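You operate a simulated robot arm through the tools that you are given. There is no shell and no other tool. Be economical: measure what you need, move in short steps, check, and stop when the job is done.

You are at the controls of a simulated two-armed robot. One attempt, no reset.

TASK
Pick up the orange foam saddle from the middle shelf of the wooden rack with one hand, pass it to the other hand and put it on the shelf of the repair stand.

It is judged by the outcome, as a careful person would: the job done as asked, and still so three seconds after it is handed in. It fails if anything else is knocked over, pushed out of place, dropped, spilled or broken.

THE ROBOT
Two 7-joint arms with two-finger parallel grippers on one trunk, on a base that drives. Base frame: it is fixed to the floor where the robot stands at the start and does not move with it; the origin is under the middle of the robot, x ahead of it, y to its left, z up. Readings come in cm, degrees, newtons and seconds.
The left shoulder is at the start at [5, 17.7, 87.9], the right one opposite. With the tool pointing down near the work surface each hand reaches from about 10 to 68 cm from the robot's upright axis, wherever it stands, measured 20 degrees to its own side. Places, roughly: shelf of the repair stand [60, 210, 30]. Payload 3.43 kg a hand.
The TCP of each hand is the grasp point between the finger pads, 3.4 cm short of the fingertips. In the tool frame z runs along the fingers and y along their closing line. Largest opening 12.8 cm; finger width 2.4, thickness 1.2; the body of the gripper, 4.8 by 13 cm, starts 9.6 cm behind the TCP.
Orientation is that of the tool frame in the base frame, as a unit quaternion [x, y, z, w]. With the fingers straight down and closing along the base's y, the tool's x points along the base's -x, its y along +y and its z along -z.

THE INTERFACE
- The arms move only by the tool jog_arm. It takes "left_plan", "right_plan" or both (then of equal length, played together; a hand with none holds still); each is a list of rows, each a list of 7 numbers: the shift along the tool's x, y, z in cm, then the turn, a rotation vector about the tool's x, y, z in degrees, then the gripper command, from -1 (shut) to 1 (fully open), values between in proportion. In form: [[tx, ty, tz, rx, ry, rz, hand], ...]. A call has 1 to 10 rows; each row shifts and turns the commanded pose from where the row before left it, along the tool's axes as they then stand. Each row takes 0.2 s and may step no farther than 5 cm and 8.6 degrees from the row before; otherwise, or with a gripper value out of range, the whole call is refused. A pose out of reach is approached as far as the arm can. The call stops where the force on the tool passes 40 N (or 10 N more than at its start, if that is more) or the arm is blocked; 0.2 s more then pass. Each finger travels about 10.8 cm/s and halts on what it meets, pressing with about 42 N; the grip force reading is that of the motor and also rises with nothing between the fingers. The clock runs only during rows and for 0.2 s after the last one: add rows that do not move to give the fingers time. The reply holds the time, the measured pose of the TCP, the force on the tool along the base axes, the opening and the grip force, in the units named above and with some noise, with the torque about the TCP (base axes, N m) and any sound that the robot's microphone picked up, and new pictures: "pictures" is both (left out), scene, wrist or none (wrist: the cameras of the hands that moved).
- Cameras (640 x 400 px; columns grow to the right, rows downward): "scene" is now at [14.21, -2.52, 101.79]; the picture's right is [-0.34, -0.94, 0.00], its down [-0.72, 0.26, -0.64] and it looks along [0.60, -0.22, -0.77] (base axes); focal length 296 px, centre (320, 200). "left" rides on the left gripper at [7.6, 1.1, -16] in its tool frame; the picture's right is [-0.15, 0.99, 0.00], its down [-0.88, -0.13, -0.46] and it looks along [-0.45, -0.07, 0.89] (tool axes); focal length 234 px, centre (320, 200). "right" rides on the right gripper at [7.6, -1.1, -16] in its tool frame; the picture's right is [0.15, 0.99, 0.00], its down [-0.88, 0.13, -0.46] and it looks along [-0.45, 0.07, 0.89] (tool axes); focal length 234 px, centre (320, 200). There is no depth. A picture from a camera that has moved, and an enlarged one, comes with that camera's place and axes in the base frame and with its lens.
- move_column(by): slides the trunk up (or, below 0, down) by that many cm; the arms and the scene camera ride with it, the base frame stays. It gives what a move gives, with no picture.
- roll_base(legs): drives the robot by 1 to 6 legs, each [ahead, turn to the left] in cm and degrees, along the robot's own axes; the way and the turn of a leg run together, so that a leg with both is an arc; at most 150 cm and 180 degrees a leg. The arms and the cameras ride along, it lands a little off, and it stops where it bumps. It gives what a move gives, and a new picture of the scene camera.
- turn_head(pan, tilt): turns the head with the scene camera to pan (to the left, within 80 degrees either way) and tilt (down, from -29 to 69), counted from straight ahead of the robot. It gives what a move gives, and a new picture of the scene camera.
- close_up(camera, box): a new picture of the part [left, top, right, bottom] of that camera's present view, enlarged. The clock stands still meanwhile.
- finish_job(): hands the job in; it is judged then, once.

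Work in short steps. Places have to be worked out from the pictures, the camera data and where the tool is seen: move nearer, look again, correct. Check each grasp and each placing, and mend what went wrong. You have 120 turns and 260 pictures in all, those below and enlarged ones among them. Open the grippers and draw the arms clear of the work before you hand the job in, unless the task says otherwise; then end with one line.

The tools are called after "Emit:" by a JSON object that holds its "op" and its "data". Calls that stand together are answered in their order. jog_arm: Moves the arms, as the interface text tells. Its arguments: {"type":"object","properties":{"left_plan":{"type":"array"},"right_plan":{"type":"array"},"pictures":{"type":"string","enum":["both","scene","wrist","none"]}},"required":[]} The other tools are called the same way: move_column (by) slides the trunk up or down; roll_base (legs) drives the base; turn_head (pan, tilt) turns the head that bears the scene camera; close_up (camera, box) takes an enlarged picture of a part of a camera's view; finish_job () hands the job in.

At the start:

```text
time: 0.0
left_tool_pos: [29.84, 6.37, 67.71]
left_orientation: [0.002, 1.0, 0.0, -0.001]
left_force: [-0.7, 1.4, -0.3]
left_wrist_torque: [0.0, 0.02, 0.0]
left_grip_width: 12.79
left_grip_force: 0.0
right_tool_pos: [35.01, -26.69, 71.94]
right_orientation: [0.002, 1.0, 0.0, 0.0]
right_force: [-0.6, -0.3, -0.6]
right_wrist_torque: [0.0, -0.04, -0.01]
right_grip_width: 12.8
right_grip_force: 0.0
trunk travel left (down, up): [-5.0, 35.1]
robot x, y, heading: [0.21, -0.14, -0.1]
head pan, tilt: [-19.8, 50.2]
```

scene: 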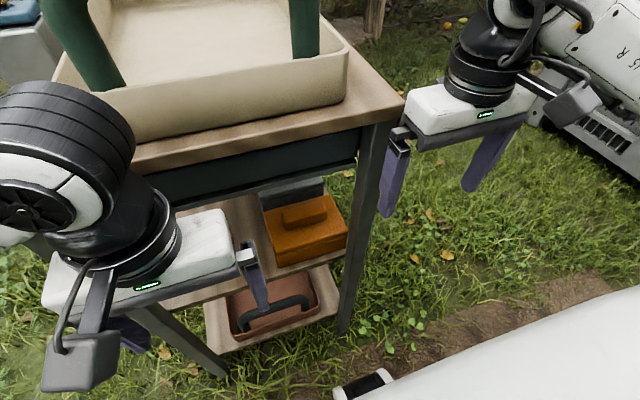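
right: 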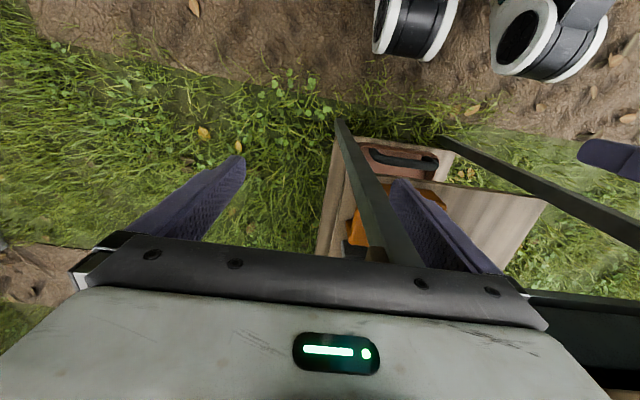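
left: 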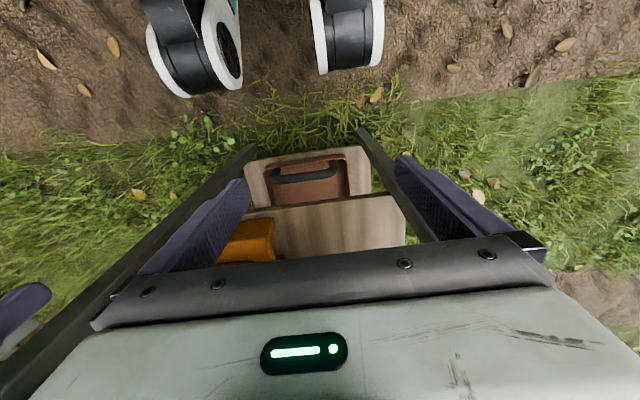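

I see the rack in front, with an orange block on the middle shelf. I'll take a closer look at it and then look around for the repair stand.

Emit:
{"op": "close_up", "data": {"camera": "scene", "box": [180, 130, 400, 360]}}

Emit:
{"op": "turn_head", "data": {"pan": 0, "tilt": 45}}

Emit:
{"op": "turn_head", "data": {"pan": 75, "tilt": 25}}

```text
1.74 times, centred on (290, 245) of scene
camera zoom: at [14.21, -2.52, 101.79], right [-0.34, -0.94, 0.0], down [-0.72, 0.26, -0.64], along [0.6, -0.22, -0.77], focal length 515 px, centre (372, 122)
```

zoom: 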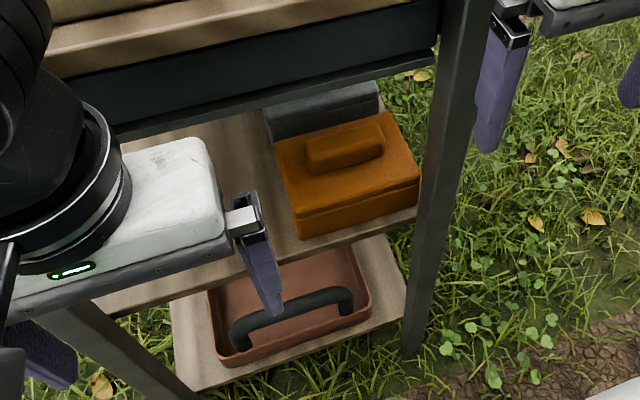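

```text
time: 0.8
left_tool_pos: [29.83, 6.58, 67.8]
left_orientation: [0.001, 1.0, 0.0, 0.0]
left_force: [-0.1, -0.4, 0.3]
left_wrist_torque: [-0.01, 0.0, 0.02]
left_grip_width: 12.79
left_grip_force: 0.1
right_tool_pos: [34.93, -26.64, 71.7]
right_orientation: [0.002, 1.0, 0.0, 0.0]
right_force: [-1.1, 1.0, 0.3]
right_wrist_torque: [0.01, 0.01, -0.02]
right_grip_width: 12.82
right_grip_force: 0.1
trunk travel left (down, up): [-5.0, 35.1]
robot x, y, heading: [0.02, 0.17, -0.3]
head pan, tilt: [0.0, 45.0]
camera scene: at [15.11, 0.07, 102.51], right [0.0, -1.0, 0.0], down [-0.71, 0.0, -0.71], along [0.71, 0.0, -0.71], focal length 296 px, centre (320, 200)
```

scene: 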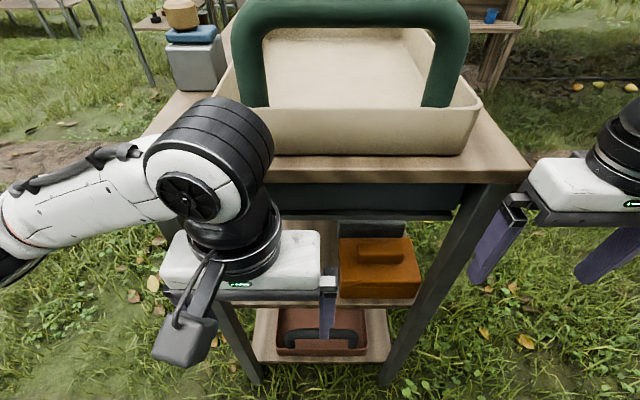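

```text
time: 2.3
left_tool_pos: [29.85, 6.35, 67.78]
left_orientation: [0.001, 1.0, -0.001, 0.0]
left_force: [-0.4, 0.6, -0.4]
left_wrist_torque: [0.03, -0.01, 0.03]
left_grip_width: 12.78
left_grip_force: 0.2
right_tool_pos: [34.98, -26.66, 71.79]
right_orientation: [0.003, 1.0, 0.0, -0.001]
right_force: [-0.7, 0.2, -0.5]
right_wrist_torque: [-0.02, 0.01, 0.0]
right_grip_width: 12.78
right_grip_force: 0.1
trunk travel left (down, up): [-5.0, 35.1]
robot x, y, heading: [0.38, 0.25, 0.1]
head pan, tilt: [75.0, 25.0]
camera scene: at [9.37, 8.98, 105.57], right [0.97, -0.26, 0.0], down [-0.11, -0.41, -0.91], along [0.24, 0.88, -0.42], focal length 296 px, centre (320, 200)
```

scene: 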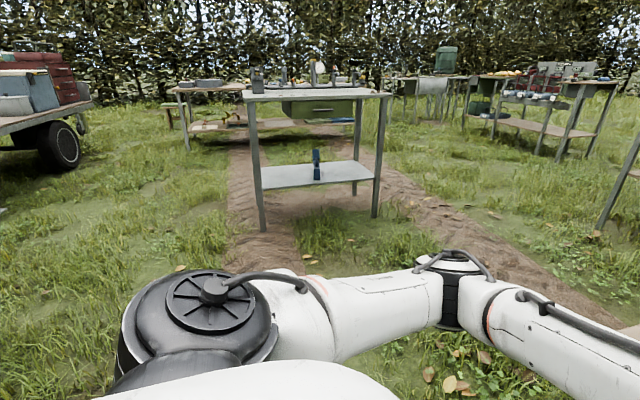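

The stand is to the left: a bench with a lower shelf that holds a blue object. I'll zoom on it now, then turn back to the saddle.

Emit:
{"op": "close_up", "data": {"camera": "scene", "box": [220, 60, 420, 240]}}

Emit:
{"op": "turn_head", "data": {"pan": -10, "tilt": 60}}

Emit:
{"op": "close_up", "data": {"camera": "scene", "box": [240, 100, 440, 225]}}

```text
2.22 times, centred on (320, 150) of scene
camera zoom: at [9.37, 8.98, 105.57], right [0.97, -0.26, 0.0], down [-0.11, -0.41, -0.91], along [0.24, 0.88, -0.42], focal length 658 px, centre (320, 311)
```

zoom: 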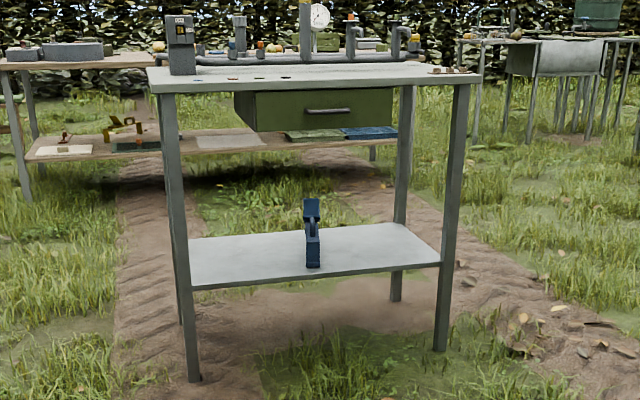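

```text
time: 3.9
left_tool_pos: [29.82, 6.47, 67.7]
left_orientation: [0.001, 1.0, 0.0, 0.0]
left_force: [-0.4, -0.6, 0.0]
left_wrist_torque: [-0.01, 0.0, 0.02]
left_grip_width: 12.79
left_grip_force: 0.0
right_tool_pos: [34.95, -26.83, 71.73]
right_orientation: [0.002, 1.0, 0.0, -0.001]
right_force: [0.8, -1.0, 0.0]
right_wrist_torque: [-0.02, -0.01, 0.01]
right_grip_width: 12.82
right_grip_force: 0.1
trunk travel left (down, up): [-5.0, 35.1]
robot x, y, heading: [-0.2, -0.12, 0.1]
head pan, tilt: [-10.0, 60.0]
camera scene: at [13.55, -1.07, 100.56], right [-0.17, -0.98, 0.0], down [-0.85, 0.15, -0.5], along [0.49, -0.09, -0.87], focal length 296 px, centre (320, 200)
```

scene: 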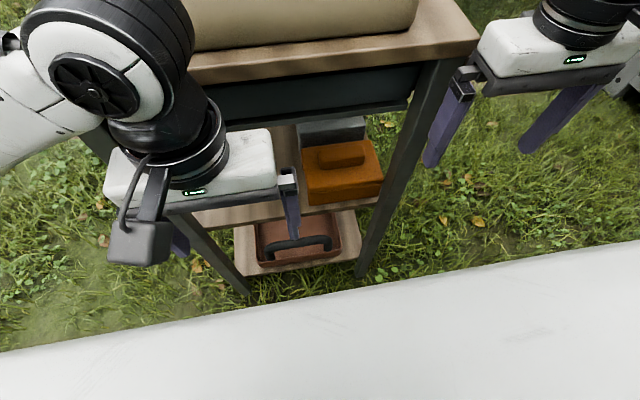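

```text
3.20 times, centred on (340, 162) of scene
camera zoom: at [13.55, -1.07, 100.56], right [-0.17, -0.98, 0.0], down [-0.85, 0.15, -0.5], along [0.49, -0.09, -0.87], focal length 947 px, centre (256, 320)
```

zoom: 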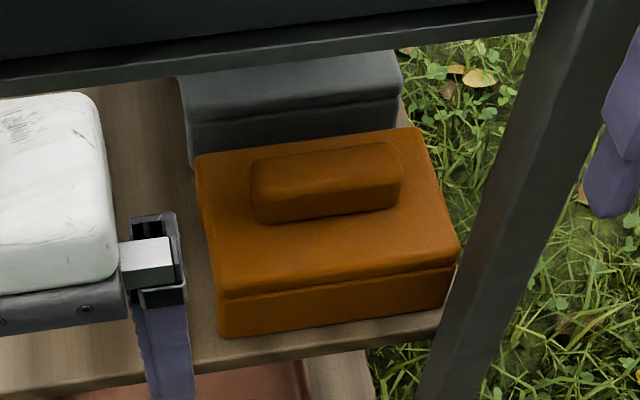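

The saddle looks about 13 x 8.5 x 5.5 cm with an 8 x 3 cm ridge on top; its front is at x≈39, and it spans y≈-3.5 to -16.5. I'll back up 15 cm so the right hand can come in tilted forward under the rack top.

Emit:
{"op": "roll_base", "data": {"legs": [[-15, 0]]}}

```text
time: 5.3
left_tool_pos: [14.8, 6.49, 67.68]
left_orientation: [0.003, 1.0, 0.001, 0.0]
left_force: [1.1, 0.2, -0.4]
left_wrist_torque: [0.01, -0.01, 0.01]
left_grip_width: 12.77
left_grip_force: 0.1
right_tool_pos: [19.86, -26.76, 71.78]
right_orientation: [0.002, 1.0, -0.001, 0.0]
right_force: [0.6, 0.2, -0.4]
right_wrist_torque: [-0.01, 0.03, 0.01]
right_grip_width: 12.81
right_grip_force: 0.1
trunk travel left (down, up): [-5.0, 35.1]
robot x, y, heading: [-15.24, -0.22, -0.0]
head pan, tilt: [-10.0, 60.0]
camera scene: at [-1.58, -1.08, 100.56], right [-0.17, -0.98, 0.0], down [-0.85, 0.15, -0.5], along [0.49, -0.09, -0.87], focal length 296 px, centre (320, 200)
```

scene: 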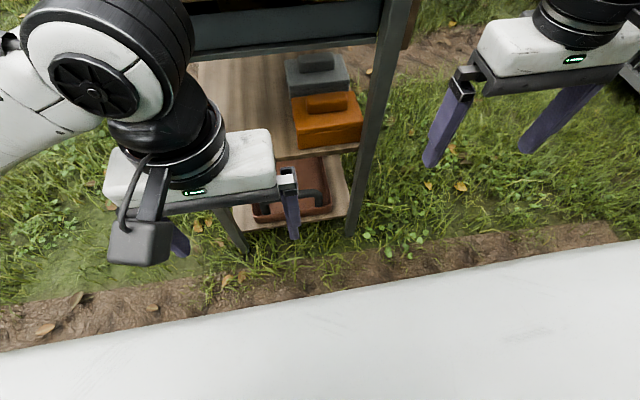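

The grey saddle stands just behind the orange one. I'll look with less tilt and zoom in to triangulate.

Emit:
{"op": "turn_head", "data": {"pan": -10, "tilt": 45}}

Emit:
{"op": "close_up", "data": {"camera": "scene", "box": [250, 130, 410, 260]}}

```text
time: 6.0
left_tool_pos: [14.67, 6.51, 67.83]
left_orientation: [0.003, 1.0, 0.0, 0.0]
left_force: [-0.2, -0.7, -0.3]
left_wrist_torque: [0.02, 0.0, 0.01]
left_grip_width: 12.79
left_grip_force: 0.0
right_tool_pos: [19.86, -26.85, 71.79]
right_orientation: [0.002, 1.0, 0.0, 0.0]
right_force: [0.1, -1.1, 0.2]
right_wrist_torque: [0.0, 0.0, -0.02]
right_grip_width: 12.78
right_grip_force: 0.0
trunk travel left (down, up): [-5.0, 35.1]
robot x, y, heading: [-15.01, -0.36, -0.3]
head pan, tilt: [-10.0, 45.0]
camera scene: at [-0.14, -1.34, 102.5], right [-0.17, -0.98, 0.0], down [-0.7, 0.12, -0.71], along [0.7, -0.12, -0.71], focal length 296 px, centre (320, 200)
```

scene: 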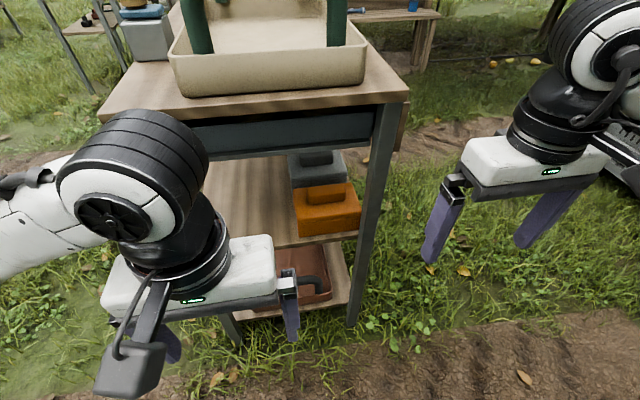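

```text
3.08 times, centred on (330, 195) of scene
camera zoom: at [-0.14, -1.34, 102.5], right [-0.17, -0.98, 0.0], down [-0.7, 0.12, -0.71], along [0.7, -0.12, -0.71], focal length 910 px, centre (289, 215)
```

zoom: 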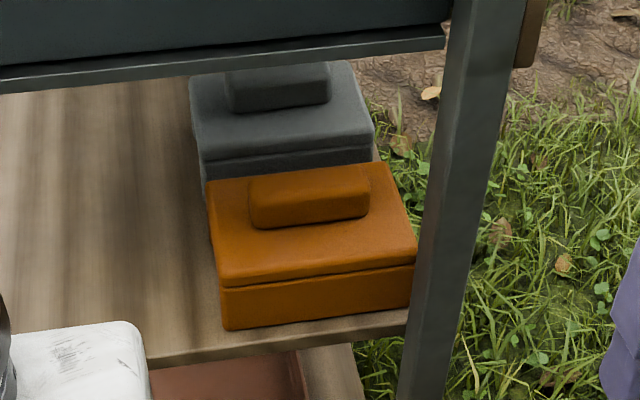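

Two-view triangulation puts the saddle's front bottom-left corner at about (42, -3.8, 48), but that is imprecise. I'll bring the right hand to y≈-11, tilted 45° forward, to look with its wrist camera, and move the left hand aside.

Emit:
{"op": "jog_arm", "data": {"right_plan": [[0, 4, 0, 0, -8.5, 0, 1], [0, 4, 0, 0, -8.5, 0, 1], [0, 4, 0, 0, -8.5, 0, 1], [0, 4, 0, 0, -8.5, 0, 1], [0, 0, 0, 0, -8.5, 0, 1]], "left_plan": [[0, 4, 0, 0, 0, 0, 1], [0, 4, 0, 0, 0, 0, 1], [0, 4, 0, 0, 0, 0, 1], [0, 0, 0, 0, 0, 0, 1], [0, 0, 0, 0, 0, 0, 1]]}}

```text
time: 7.2
left_tool_pos: [14.72, 18.43, 67.57]
left_orientation: [0.003, 1.0, 0.0, 0.0]
left_force: [-0.1, 0.5, -0.2]
left_wrist_torque: [0.03, 0.02, -0.02]
left_grip_width: 12.78
left_grip_force: 0.0
right_tool_pos: [22.32, -8.7, 72.27]
right_orientation: [0.003, 0.932, -0.001, 0.364]
right_force: [-0.9, -0.9, -0.3]
right_wrist_torque: [0.02, -0.04, 0.02]
right_grip_width: 12.79
right_grip_force: 0.1
right hand out of reach, approached as far as the arm can: row 4, 5
trunk travel left (down, up): [-5.0, 35.1]
robot x, y, heading: [-15.12, 0.01, -0.3]
head pan, tilt: [-10.0, 45.0]
camera scene: at [-0.14, -1.34, 102.51], right [-0.17, -0.98, 0.0], down [-0.7, 0.12, -0.71], along [0.7, -0.12, -0.71], focal length 296 px, centre (320, 200)
camera right: at [5.96, -9.64, 78.89], right [-0.1, 0.99, -0.1], down [0.34, 0.13, 0.93], along [0.93, 0.06, -0.35], focal length 234 px, centre (320, 200)
camera left: at [7.08, 19.58, 83.64], right [0.15, 0.99, 0.0], down [0.88, -0.14, 0.46], along [0.45, -0.07, -0.89], focal length 234 px, centre (320, 200)
```

scene: 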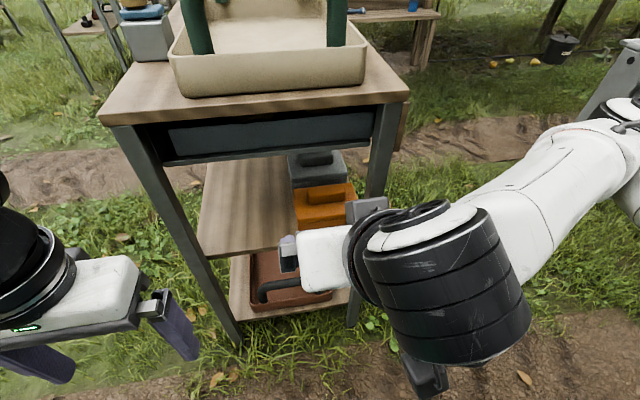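
right: 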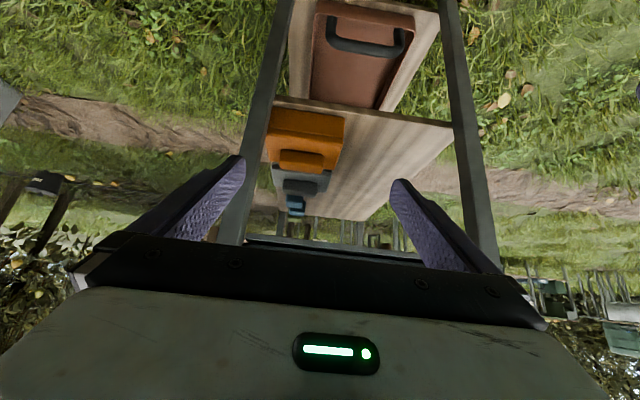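
left: 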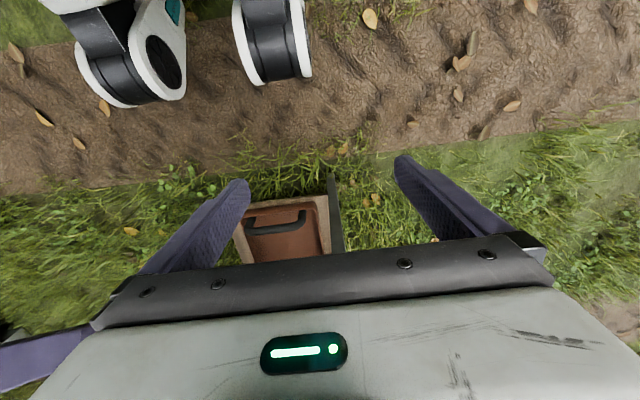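

Reach was slightly limited while near the body, but the wrist camera sees the saddle well (upside down). I'll zoom in.

Emit:
{"op": "close_up", "data": {"camera": "right", "box": [240, 80, 370, 240]}}

```text
2.50 times, centred on (305, 160) of right
camera zoom: at [5.96, -9.64, 78.89], right [-0.1, 0.99, -0.1], down [0.34, 0.13, 0.93], along [0.93, 0.06, -0.35], focal length 585 px, centre (358, 300)
```

zoom: 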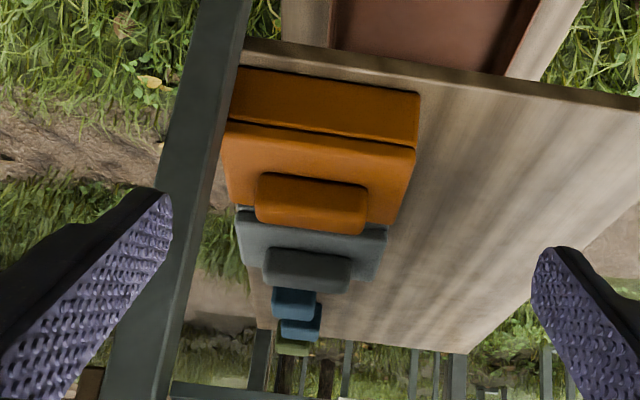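

Triangulating both cameras: the saddle's body spans x 43.5–55, y -4 to about -20, z 46.4–52.5. The ridge is at x 48.5–52, y -7.4 to -16.5, with its top near z 55. The right rack leg's inner face is near y≈-19. I plan a nearly horizontal grip on the ridge ends with a limited opening; first I'll advance and level the hand in front of the rack.

Emit:
{"op": "jog_arm", "data": {"right_plan": [[0, 0, 4.6, 0, 0, 0, 0.8], [0, 0, 4.6, 0, 0, 0, 0.8], [0, 0, 4.6, 0, 0, 0, 0.8], [0, 0, 4.6, 0, 0, 0, 0.8], [0, 0, 0, 0, -7.5, 0, 0.8], [0, 0, 0, 0, -7.5, 0, 0.8], [0, 0, 0, 0, -7.5, 0, 0.8], [0, 0, 0, 0, -7.5, 0, 0.8], [0, 0, 0, 0, -7.5, 0, 0.8]]}}

```text
time: 9.2
left_tool_pos: [14.68, 18.37, 67.54]
left_orientation: [0.003, 1.0, 0.0, 0.0]
left_force: [0.1, -0.7, 0.0]
left_wrist_torque: [0.0, 0.01, 0.02]
left_grip_width: 12.8
left_grip_force: 0.2
right_tool_pos: [34.1, -5.57, 61.01]
right_orientation: [0.005, 0.767, -0.005, 0.642]
right_force: [0.1, -0.8, -0.2]
right_wrist_torque: [0.01, 0.0, 0.02]
right_grip_width: 11.51
right_grip_force: 0.0
right hand out of reach, approached as far as the arm can: row 8, 9
trunk travel left (down, up): [-5.0, 35.1]
robot x, y, heading: [-15.12, 0.05, 0.3]
head pan, tilt: [-10.0, 45.0]
camera scene: at [-0.14, -1.35, 102.51], right [-0.17, -0.98, 0.0], down [-0.7, 0.12, -0.71], along [0.7, -0.12, -0.71], focal length 296 px, centre (320, 200)
camera right: at [17.11, -6.45, 56.28], right [-0.01, 0.99, -0.14], down [-0.29, 0.13, 0.95], along [0.96, 0.05, 0.29], focal length 234 px, centre (320, 200)
```

scene: 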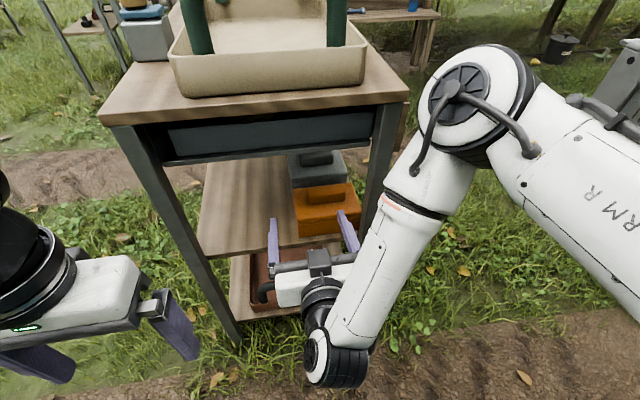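
right: 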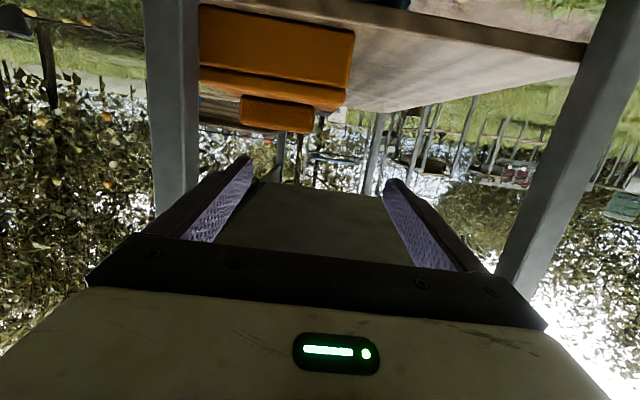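

The nearer view confirms the ridge: y -7.3 to -16.5, z≈53.5–57, front x≈48.5. The arm was folded too tightly to follow exactly, so I'll step forward and see where it settles.

Emit:
{"op": "jog_arm", "data": {"right_plan": [[0, 0, 2.5, 0, 0, 0, 0.72], [0, 0, 2.5, 0, 0, 0, 0.72], [0, 0, 0, 0, 0, 0, 0.72]], "pictures": "none"}}

```text
time: 10.0
left_tool_pos: [14.67, 18.31, 67.58]
left_orientation: [0.002, 1.0, -0.001, 0.0]
left_force: [-0.4, 0.3, 0.1]
left_wrist_torque: [-0.01, -0.01, -0.01]
left_grip_width: 12.78
left_grip_force: 0.1
right_tool_pos: [38.74, -4.44, 60.99]
right_orientation: [0.003, 0.768, -0.004, 0.641]
right_force: [0.2, 0.2, -0.4]
right_wrist_torque: [-0.01, 0.0, 0.0]
right_grip_width: 11.0
right_grip_force: 0.0
right hand out of reach, approached as far as the arm can: row 1, 2
trunk travel left (down, up): [-5.0, 35.1]
robot x, y, heading: [-15.3, 0.09, 0.1]
head pan, tilt: [-10.0, 45.0]
```

The command restarts from the actual pose. I'll shift right toward y≈-11 and down.

Emit:
{"op": "jog_arm", "data": {"right_plan": [[0, -3, 0, 0, 0, 0, 0.72], [0, -3, 0, 0, 0, 0, 0.72], [1.5, 0, 0, 0, 0, 0, 0.72], [1.5, 0, 0, 0, 0, 0, 0.72]]}}

```text
time: 11.0
left_tool_pos: [14.81, 18.34, 67.57]
left_orientation: [0.003, 1.0, 0.0, 0.0]
left_force: [-0.6, 0.2, 0.2]
left_wrist_torque: [-0.01, 0.01, 0.03]
left_grip_width: 12.79
left_grip_force: 0.1
right_tool_pos: [37.05, -5.21, 61.62]
right_orientation: [0.003, 0.767, -0.003, 0.642]
right_force: [0.3, 0.1, 0.2]
right_wrist_torque: [0.01, 0.0, 0.02]
right_grip_width: 11.02
right_grip_force: 0.0
right hand out of reach, approached as far as the arm can: row 1, 2, 3, 4
trunk travel left (down, up): [-5.0, 35.1]
robot x, y, heading: [-15.16, 0.62, 0.0]
head pan, tilt: [-10.0, 45.0]
camera scene: at [-0.14, -1.34, 102.51], right [-0.17, -0.98, 0.0], down [-0.7, 0.12, -0.71], along [0.7, -0.12, -0.71], focal length 296 px, centre (320, 200)
camera right: at [20.06, -6.11, 56.92], right [-0.02, 0.99, -0.14], down [-0.29, 0.13, 0.95], along [0.96, 0.06, 0.29], focal length 234 px, centre (320, 200)
```

scene: 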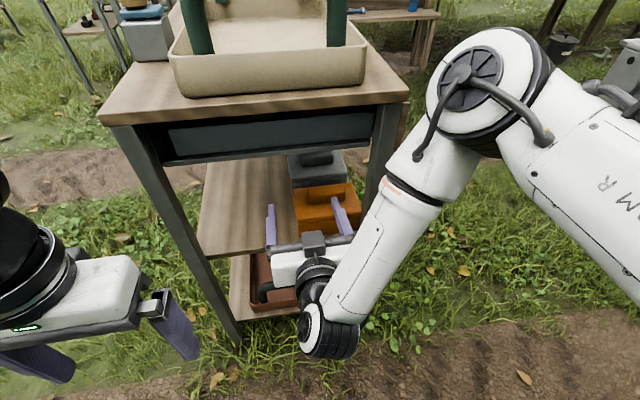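
right: 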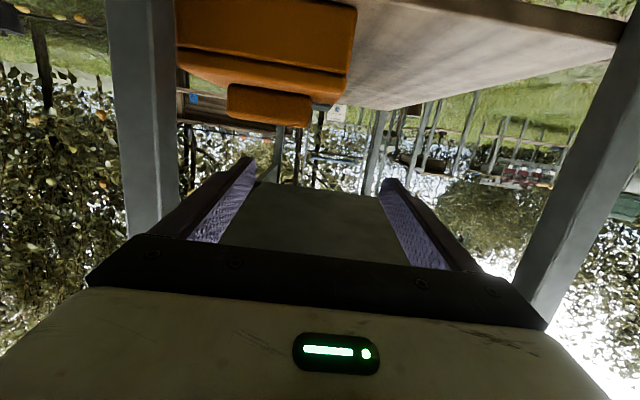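

The wrist is at its flex limit because the arm is too folded (forearm slanting back). I'll back the base up 14 cm and lower the trunk 4 cm so the arm can stretch out.

Emit:
{"op": "roll_base", "data": {"legs": [[-14, 0]]}}

Emit:
{"op": "move_column", "data": {"by": -4}}

Emit:
{"op": "jog_arm", "data": {"right_plan": [[0, -2, 4, 0, 0, 0, 0.72], [0, -2, 4, 0, 0, 0, 0.72], [0, 0, 4, 0, 0, 0, 0.72], [0, 0, 0, 0, 0, 0, 0.72]]}}

```text
time: 12.4
left_tool_pos: [1.0, 18.56, 67.58]
left_orientation: [-0.001, 1.0, 0.0, 0.0]
left_force: [0.0, -0.3, 0.4]
left_wrist_torque: [0.02, 0.0, 0.07]
left_grip_width: 12.81
left_grip_force: 0.0
right_tool_pos: [23.42, -4.9, 61.6]
right_orientation: [0.002, 0.767, -0.002, 0.642]
right_force: [-0.3, -0.2, -0.3]
right_wrist_torque: [0.04, -0.04, -0.01]
right_grip_width: 11.0
right_grip_force: 0.1
trunk travel left (down, up): [-5.0, 35.1]
robot x, y, heading: [-28.76, -0.45, 0.0]
head pan, tilt: [-10.0, 45.0]
camera scene: at [-13.82, -1.27, 102.51], right [-0.17, -0.99, 0.0], down [-0.7, 0.12, -0.71], along [0.7, -0.12, -0.71], focal length 296 px, centre (320, 200)
```

scene: 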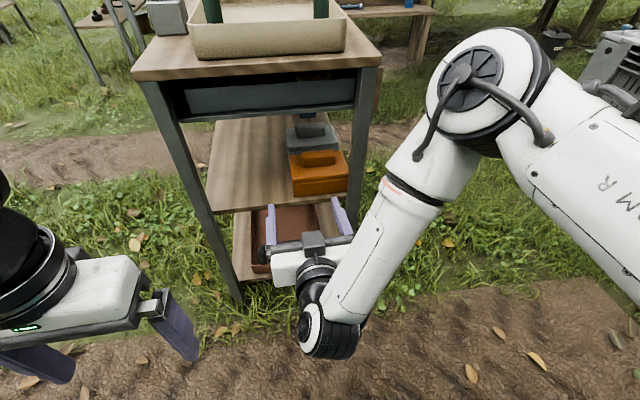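

```text
time: 13.2
left_tool_pos: [0.9, 18.63, 63.6]
left_orientation: [-0.002, 1.0, 0.0, 0.0]
left_force: [-0.1, -0.1, -0.4]
left_wrist_torque: [-0.04, -0.03, 0.03]
left_grip_width: 12.81
left_grip_force: 0.1
right_tool_pos: [23.4, -4.8, 57.58]
right_orientation: [0.0, 0.767, 0.0, 0.642]
right_force: [0.6, -0.6, -0.1]
right_wrist_torque: [0.01, 0.04, 0.01]
right_grip_width: 11.02
right_grip_force: 0.1
trunk travel left (down, up): [-1.0, 39.1]
robot x, y, heading: [-28.63, -0.27, 0.4]
head pan, tilt: [-10.0, 45.0]
```

```text
time: 14.2
left_tool_pos: [0.78, 18.58, 63.6]
left_orientation: [0.0, 1.0, 0.0, 0.0]
left_force: [-0.1, 0.2, -0.6]
left_wrist_torque: [0.02, 0.0, -0.01]
left_grip_width: 12.8
left_grip_force: 0.1
right_tool_pos: [34.64, -4.0, 58.89]
right_orientation: [0.002, 0.768, -0.003, 0.64]
right_force: [0.2, -1.3, 0.1]
right_wrist_torque: [0.03, 0.01, 0.0]
right_grip_width: 11.01
right_grip_force: 0.1
right hand out of reach, approached as far as the arm can: row 1, 2, 3
trunk travel left (down, up): [-1.0, 39.1]
robot x, y, heading: [-28.57, -0.06, 0.4]
head pan, tilt: [-10.0, 45.0]
camera scene: at [-13.82, -1.27, 98.51], right [-0.17, -0.99, 0.0], down [-0.7, 0.12, -0.71], along [0.7, -0.12, -0.71], focal length 296 px, centre (320, 200)
camera right: at [17.61, -4.91, 54.21], right [-0.02, 0.99, -0.15], down [-0.29, 0.14, 0.95], along [0.96, 0.06, 0.28], focal length 234 px, centre (320, 200)
```

scene: 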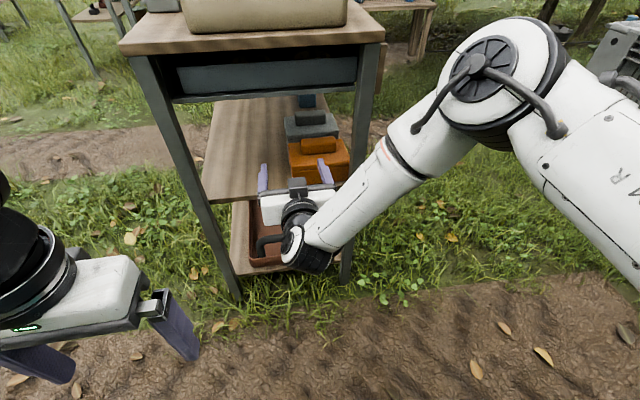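
right: 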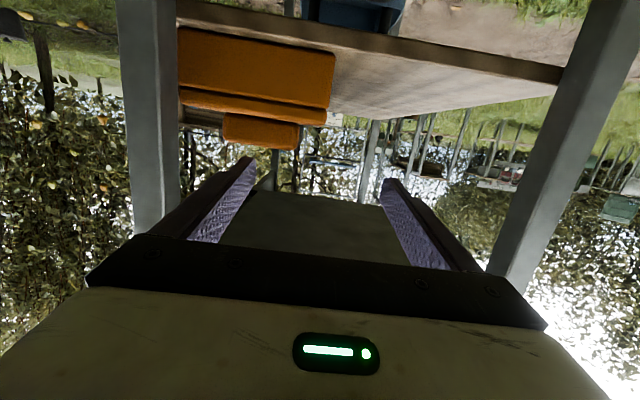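

The wrist is limited with the elbow swung out and the target near my centreline. I'll shift the base about 17 cm to the left (backing S-curve), so the saddle lies outside the right shoulder line.

Emit:
{"op": "roll_base", "data": {"legs": [[-15, -40], [-10, 0], [-15, 40]]}}

```text
time: 16.1
left_tool_pos: [1.2, 0.4, 63.52]
left_orientation: [0.274, 0.962, 0.001, 0.0]
left_force: [-0.4, 0.1, 0.1]
left_wrist_torque: [0.01, -0.02, -0.03]
left_grip_width: 12.8
left_grip_force: 0.0
right_tool_pos: [17.87, -36.28, 59.2]
right_orientation: [0.226, 0.741, -0.189, 0.603]
right_force: [0.1, -0.4, -0.4]
right_wrist_torque: [0.01, -0.03, 0.0]
right_grip_width: 11.02
right_grip_force: 0.0
trunk travel left (down, up): [-1.0, 39.1]
robot x, y, heading: [-32.45, 3.35, -31.7]
head pan, tilt: [-10.0, 45.0]
stopped in leg 1: the robot was blocked; the commanded pose is now the measured one
camera scene: at [-20.44, -5.78, 98.51], right [-0.66, -0.75, 0.0], down [-0.53, 0.47, -0.71], along [0.53, -0.47, -0.71], focal length 296 px, centre (320, 200)
```

scene: 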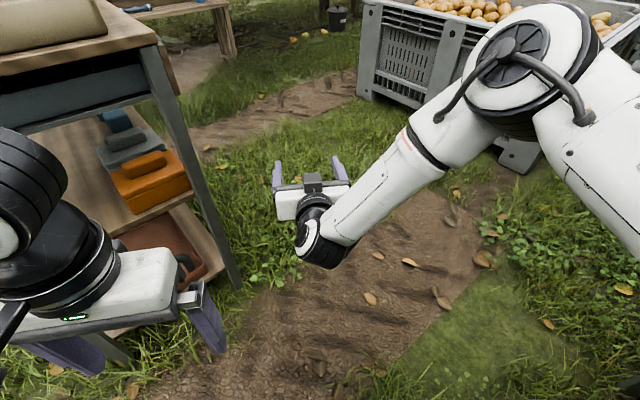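

The base is blocked by something, so I'll look left and right to see what is near.

Emit:
{"op": "turn_head", "data": {"pan": 80, "tilt": 40}}

Emit:
{"op": "turn_head", "data": {"pan": -80, "tilt": 40}}

```text
time: 17.8
left_tool_pos: [1.08, 0.38, 63.63]
left_orientation: [0.274, 0.962, 0.002, -0.001]
left_force: [-0.3, -0.7, -0.3]
left_wrist_torque: [-0.03, 0.04, 0.0]
left_grip_width: 12.79
left_grip_force: 0.1
right_tool_pos: [17.84, -36.13, 59.06]
right_orientation: [0.226, 0.741, -0.189, 0.603]
right_force: [0.3, 0.8, -0.2]
right_wrist_torque: [0.0, -0.02, -0.01]
right_grip_width: 10.99
right_grip_force: 0.1
trunk travel left (down, up): [-1.0, 39.1]
robot x, y, heading: [-32.44, 3.43, -31.7]
head pan, tilt: [80.0, 40.0]
camera scene: at [-20.9, 5.97, 99.23], right [0.75, -0.66, 0.0], down [-0.43, -0.48, -0.77], along [0.51, 0.57, -0.64], focal length 296 px, centre (320, 200)
```

scene: 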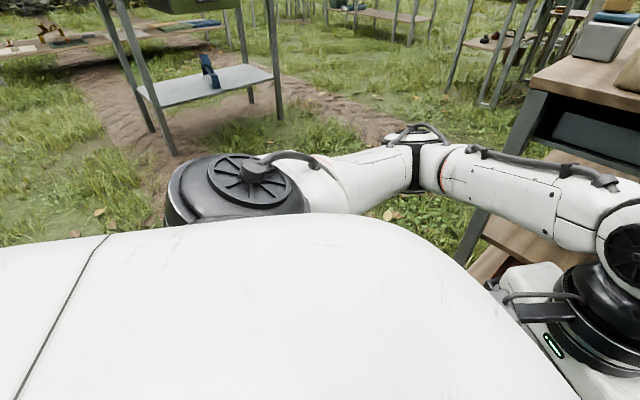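

```text
time: 20.2
left_tool_pos: [1.17, 0.45, 63.67]
left_orientation: [0.275, 0.962, 0.001, 0.0]
left_force: [-0.7, 0.5, 0.0]
left_wrist_torque: [0.01, 0.01, 0.01]
left_grip_width: 12.83
left_grip_force: 0.0
right_tool_pos: [17.85, -36.12, 59.16]
right_orientation: [0.227, 0.741, -0.19, 0.602]
right_force: [-0.4, -0.6, -0.4]
right_wrist_torque: [-0.01, -0.01, 0.0]
right_grip_width: 11.0
right_grip_force: 0.0
trunk travel left (down, up): [-1.0, 39.1]
robot x, y, heading: [-32.4, 3.06, -31.4]
head pan, tilt: [-80.0, 40.0]
camera scene: at [-29.64, -8.31, 99.24], right [-0.93, 0.37, 0.0], down [0.23, 0.6, -0.77], along [-0.28, -0.71, -0.64], focal length 296 px, centre (320, 200)
```

scene: 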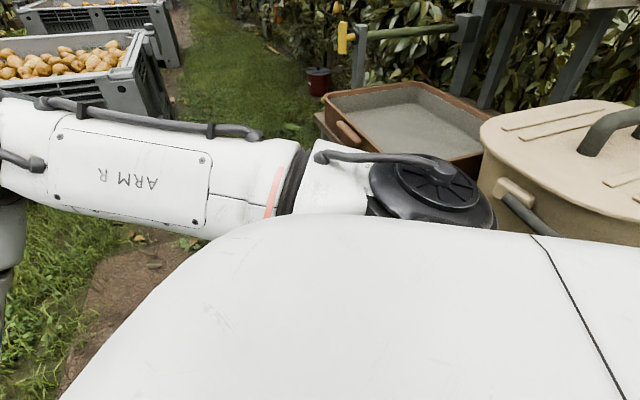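

A bench with a cooler stands behind-right of me, so I can't back farther. I'll fold the right hand in and then manoeuvre the base left.

Emit:
{"op": "jog_arm", "data": {"right_plan": [[0, -3, -5, 0, 8.5, 0, 1], [0, -3, -5, 0, 8.5, 0, 1], [0, -3, -5, 0, 8.5, 0, 1], [0, -3, -5, 0, 8.5, 0, 1], [0, -3, -5, 0, 8.5, 0, 1], [0, -3, 0, 0, 8.5, 0, 1], [0, 0, 0, 0, 8.5, 0, 1]], "pictures": "none"}}

Emit:
{"op": "roll_base", "data": {"legs": [[6, 0]]}}

Emit:
{"op": "turn_head", "data": {"pan": -80, "tilt": 20}}

```text
refused: row 1 steps farther than a row can; nothing moved
```

```text
time: 21.2
left_tool_pos: [6.18, -2.59, 63.55]
left_orientation: [0.274, 0.962, 0.001, 0.0]
left_force: [0.3, 0.0, -0.5]
left_wrist_torque: [0.0, 0.01, 0.0]
left_grip_width: 12.82
left_grip_force: 0.1
right_tool_pos: [22.88, -39.28, 58.99]
right_orientation: [0.228, 0.741, -0.191, 0.603]
right_force: [0.2, 1.0, 0.3]
right_wrist_torque: [0.0, 0.01, -0.02]
right_grip_width: 10.99
right_grip_force: 0.0
trunk travel left (down, up): [-1.0, 39.1]
robot x, y, heading: [-27.37, 0.13, -31.5]
head pan, tilt: [-80.0, 40.0]
camera scene: at [-24.59, -11.41, 99.24], right [-0.93, 0.37, 0.0], down [0.24, 0.6, -0.77], along [-0.28, -0.71, -0.64], focal length 296 px, centre (320, 200)
```

scene: 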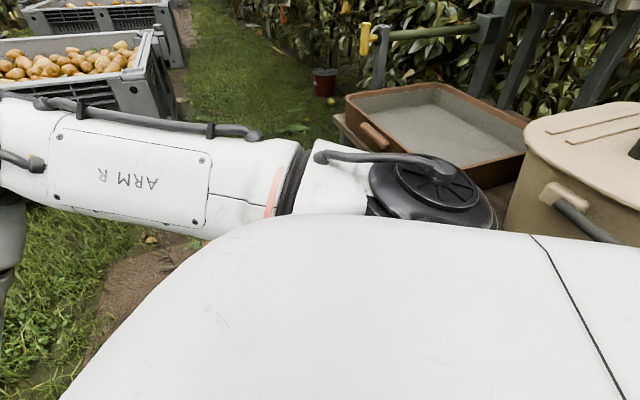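

```text
time: 22.0
left_tool_pos: [6.19, -2.56, 63.62]
left_orientation: [0.274, 0.962, 0.002, -0.001]
left_force: [-0.3, -0.8, -0.4]
left_wrist_torque: [0.01, -0.01, -0.01]
left_grip_width: 12.81
left_grip_force: 0.0
right_tool_pos: [22.88, -39.38, 59.2]
right_orientation: [0.226, 0.741, -0.19, 0.603]
right_force: [-1.0, 0.7, 0.6]
right_wrist_torque: [0.02, -0.01, 0.03]
right_grip_width: 11.0
right_grip_force: 0.0
trunk travel left (down, up): [-1.0, 39.1]
robot x, y, heading: [-27.56, -0.01, -31.4]
head pan, tilt: [-80.0, 20.0]
camera scene: at [-24.88, -12.17, 102.37], right [-0.93, 0.37, 0.0], down [0.13, 0.32, -0.94], along [-0.34, -0.87, -0.34], focal length 296 px, centre (320, 200)
```

scene: 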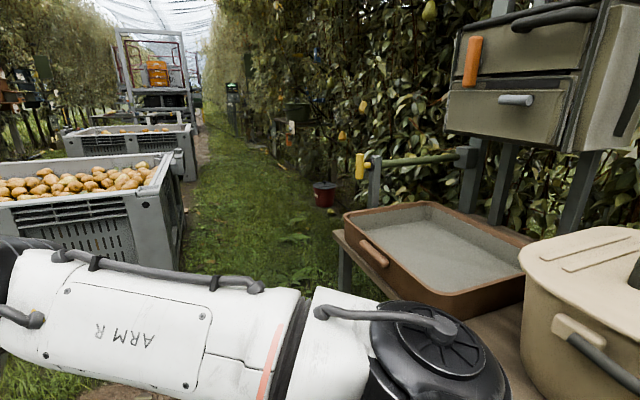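

The bench items look undisturbed. Folding the right hand with smaller rows.

Emit:
{"op": "jog_arm", "data": {"right_plan": [[0, -2.5, -4, 0, 8.5, 0, 1], [0, -2.5, -4, 0, 8.5, 0, 1], [0, -2.5, -4, 0, 8.5, 0, 1], [0, -2.5, -4, 0, 8.5, 0, 1], [0, -2.5, -4, 0, 8.5, 0, 1], [0, -2.5, -4, 0, 8.5, 0, 1], [0, 0, 0, 0, 8.5, 0, 1]], "pictures": "none"}}

Emit:
{"op": "turn_head", "data": {"pan": 0, "tilt": 40}}

```text
time: 23.6
left_tool_pos: [6.13, -2.6, 63.59]
left_orientation: [0.274, 0.962, 0.001, 0.0]
left_force: [0.1, 0.6, 0.8]
left_wrist_torque: [0.0, -0.02, -0.01]
left_grip_width: 12.79
left_grip_force: 0.0
right_tool_pos: [-1.69, -40.81, 71.98]
right_orientation: [0.29, 0.943, -0.052, 0.155]
right_force: [1.6, 0.0, -0.2]
right_wrist_torque: [0.01, 0.0, 0.0]
right_grip_width: 12.78
right_grip_force: 0.1
trunk travel left (down, up): [-1.0, 39.1]
robot x, y, heading: [-27.41, 0.12, -31.7]
head pan, tilt: [-80.0, 20.0]
```

```text
time: 25.1
left_tool_pos: [6.07, -2.68, 63.5]
left_orientation: [0.274, 0.962, 0.0, -0.001]
left_force: [1.2, -0.3, 0.3]
left_wrist_torque: [0.02, -0.03, 0.01]
left_grip_width: 12.79
left_grip_force: 0.0
right_tool_pos: [-1.73, -40.59, 71.89]
right_orientation: [0.29, 0.942, -0.053, 0.157]
right_force: [0.3, -0.4, 0.3]
right_wrist_torque: [-0.04, -0.03, 0.0]
right_grip_width: 12.81
right_grip_force: 0.0
trunk travel left (down, up): [-1.0, 39.1]
robot x, y, heading: [-27.62, 0.07, -31.7]
head pan, tilt: [0.0, 40.0]
camera scene: at [-14.22, -7.95, 99.24], right [-0.52, -0.85, 0.0], down [-0.55, 0.34, -0.77], along [0.65, -0.4, -0.64], focal length 296 px, centre (320, 200)
```

scene: 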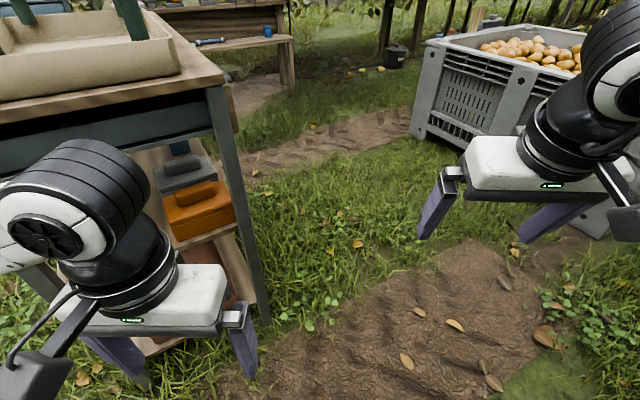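

Hands are folded. I'll pull the right hand in a bit more, then drive: turn to 0°, ahead a little, left 45°, ahead, and right back to 0°.

Emit:
{"op": "jog_arm", "data": {"right_plan": [[4, 0, 0, 0, 0, 0, 1], [4, 0, 0, 0, 0, 0, 1], [0, 0, 0, 0, 0, 0, 1]], "pictures": "none"}}

Emit:
{"op": "roll_base", "data": {"legs": [[0, 32], [5, 0], [0, 45], [18, 0], [0, -45]]}}

```text
time: 25.9
left_tool_pos: [6.13, -2.61, 63.44]
left_orientation: [0.273, 0.962, 0.001, -0.001]
left_force: [0.9, 0.2, -0.3]
left_wrist_torque: [-0.04, -0.02, 0.0]
left_grip_width: 12.82
left_grip_force: 0.0
right_tool_pos: [-7.94, -36.5, 69.35]
right_orientation: [0.291, 0.942, -0.052, 0.156]
right_force: [0.2, 0.0, 0.6]
right_wrist_torque: [0.0, 0.02, 0.02]
right_grip_width: 12.81
right_grip_force: 0.1
trunk travel left (down, up): [-1.0, 39.1]
robot x, y, heading: [-27.45, -0.19, -31.7]
head pan, tilt: [0.0, 40.0]
```

```text
time: 33.6
left_tool_pos: [19.67, 28.78, 63.47]
left_orientation: [-0.007, 1.0, 0.0, -0.001]
left_force: [-0.4, -0.2, -0.2]
left_wrist_torque: [0.0, -0.01, -0.02]
left_grip_width: 12.81
left_grip_force: 0.0
right_tool_pos: [25.86, -7.44, 69.29]
right_orientation: [0.014, 0.986, -0.006, 0.164]
right_force: [0.6, -0.2, -0.7]
right_wrist_torque: [-0.03, -0.01, -0.02]
right_grip_width: 12.81
right_grip_force: 0.0
trunk travel left (down, up): [-1.0, 39.1]
robot x, y, heading: [-9.91, 12.93, 1.1]
head pan, tilt: [0.0, 40.0]
camera scene: at [5.32, 13.3, 99.23], right [0.02, -1.0, 0.0], down [-0.64, -0.01, -0.77], along [0.77, 0.02, -0.64], focal length 296 px, centre (320, 200)
```

scene: 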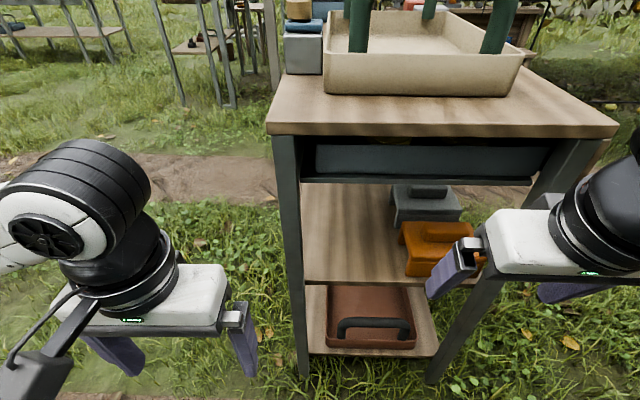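

The base is now about 25 cm left of the saddle's line, as wanted. I'll back 10 cm, then bring the right hand forward while levelling it to about 80° tilt in front of the saddle.

Emit:
{"op": "roll_base", "data": {"legs": [[-10, -1]]}}

Emit:
{"op": "jog_arm", "data": {"right_plan": [[-1.67, -0.5, 2.06, 0, -7.6, 0, 0.72], [-1.38, -0.5, 2.26, 0, -7.6, 0, 0.72], [-1.07, -0.5, 2.42, 0, -7.6, 0, 0.72], [-0.75, -0.5, 2.54, 0, -7.6, 0, 0.72], [-0.4, -0.5, 2.62, 0, -7.6, 0, 0.72], [-0.06, -0.5, 2.65, 0, -7.6, 0, 0.72], [0.29, -0.5, 2.63, 0, -7.6, 0, 0.72], [0.64, -0.5, 2.57, 0, -7.6, 0, 0.72]]}}

```text
time: 34.8
left_tool_pos: [9.78, 28.1, 63.44]
left_orientation: [0.001, 1.0, 0.001, -0.001]
left_force: [1.1, -0.4, 0.2]
left_wrist_torque: [0.0, 0.0, -0.02]
left_grip_width: 12.8
left_grip_force: 0.1
right_tool_pos: [15.35, -8.24, 69.18]
right_orientation: [0.025, 0.986, -0.008, 0.164]
right_force: [-0.5, 0.8, -0.4]
right_wrist_torque: [-0.04, 0.0, 0.01]
right_grip_width: 12.79
right_grip_force: 0.0
trunk travel left (down, up): [-1.0, 39.1]
robot x, y, heading: [-20.25, 13.01, 0.0]
head pan, tilt: [0.0, 40.0]
camera scene: at [-4.79, 12.91, 99.23], right [0.0, -1.0, 0.0], down [-0.64, 0.0, -0.77], along [0.77, 0.0, -0.64], focal length 296 px, centre (320, 200)
```

scene: 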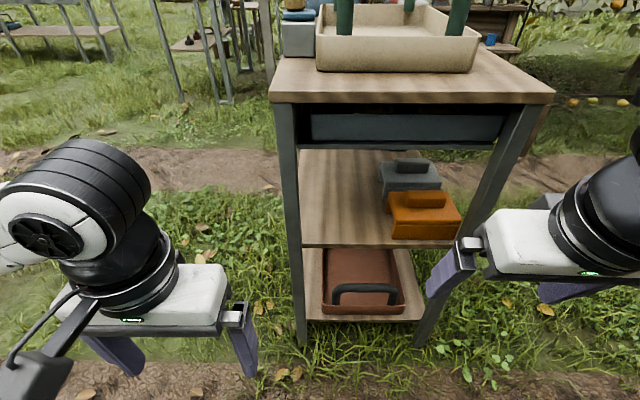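

```text
time: 36.6
left_tool_pos: [9.69, 28.18, 63.5]
left_orientation: [0.002, 1.0, 0.001, 0.0]
left_force: [0.5, 0.0, 0.5]
left_wrist_torque: [-0.02, -0.01, -0.03]
left_grip_width: 12.81
left_grip_force: 0.1
right_tool_pos: [26.52, -11.09, 62.78]
right_orientation: [0.021, 0.889, -0.015, 0.457]
right_force: [0.1, 0.0, -0.6]
right_wrist_torque: [0.01, 0.0, 0.02]
right_grip_width: 11.0
right_grip_force: 0.0
right hand out of reach, approached as far as the arm can: row 2, 3, 5, 6, 7, 8
trunk travel left (down, up): [-1.0, 39.1]
robot x, y, heading: [-20.45, 12.64, -0.2]
head pan, tilt: [0.0, 40.0]
camera scene: at [-4.8, 12.91, 99.23], right [0.0, -1.0, 0.0], down [-0.64, 0.0, -0.77], along [0.77, 0.0, -0.64], focal length 296 px, centre (320, 200)
camera right: at [9.26, -11.22, 65.82], right [-0.04, 0.99, -0.13], down [0.15, 0.13, 0.98], along [0.99, 0.02, -0.15], focal length 234 px, centre (320, 200)
```

scene: 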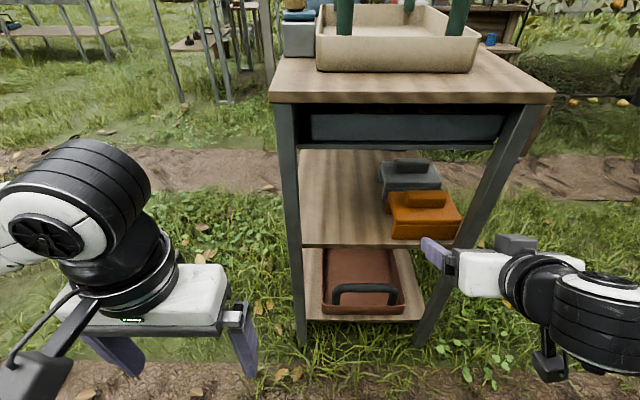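
right: 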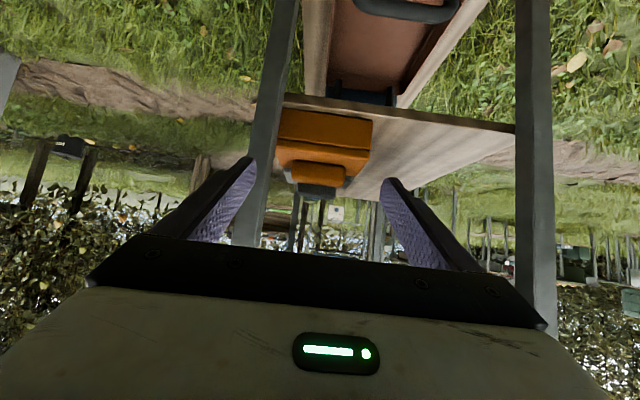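

Tilt reached 54° with y good. I'll move further forward (in front of the rack), then keep tilting.

Emit:
{"op": "jog_arm", "data": {"right_plan": [[-1.2, 0, 3, 0, 0, 0, 0.72], [-1.2, 0, 3, 0, 0, 0, 0.72], [-1.2, 0, 3, 0, 0, 0, 0.72], [0, 0, 0, 0, -6, 0, 0.72], [0, 0, 0, 0, -6, 0, 0.72], [0, 0, 0, 0, -6, 0, 0.72], [0, 0, 0, 0, 0, 0, 0.72]]}}

```text
time: 37.5
left_tool_pos: [9.71, 28.05, 63.48]
left_orientation: [0.002, 1.0, 0.002, 0.0]
left_force: [-0.1, 0.7, 0.0]
left_wrist_torque: [0.01, 0.01, -0.04]
left_grip_width: 12.79
left_grip_force: 0.0
right_tool_pos: [35.4, -11.18, 60.55]
right_orientation: [0.022, 0.89, -0.015, 0.456]
right_force: [-13.5, 2.1, 8.9]
right_wrist_torque: [-0.58, -0.08, -0.84]
right_grip_width: 10.99
right_grip_force: 0.2
right hand out of reach, approached as far as the arm can: row 4
trunk travel left (down, up): [-1.0, 39.1]
robot x, y, heading: [-20.3, 12.43, 0.1]
head pan, tilt: [0.0, 40.0]
stopped in row 4 (right hand): the force on the tool passed its limit at 63 N (the readings are from after the stop); the commanded pose is now the measured one
camera scene: at [-4.94, 12.92, 99.28], right [0.0, -1.0, 0.0], down [-0.64, 0.0, -0.77], along [0.77, 0.0, -0.64], focal length 296 px, centre (320, 200)
camera right: at [18.02, -11.33, 63.69], right [-0.03, 0.99, -0.13], down [0.15, 0.13, 0.98], along [0.99, 0.01, -0.15], focal length 234 px, centre (320, 200)
```

scene: 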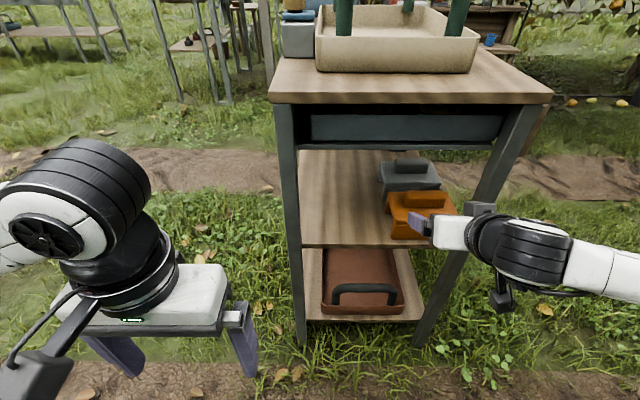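
right: 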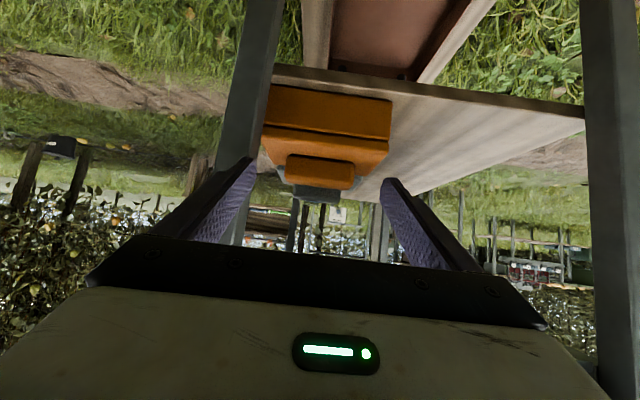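

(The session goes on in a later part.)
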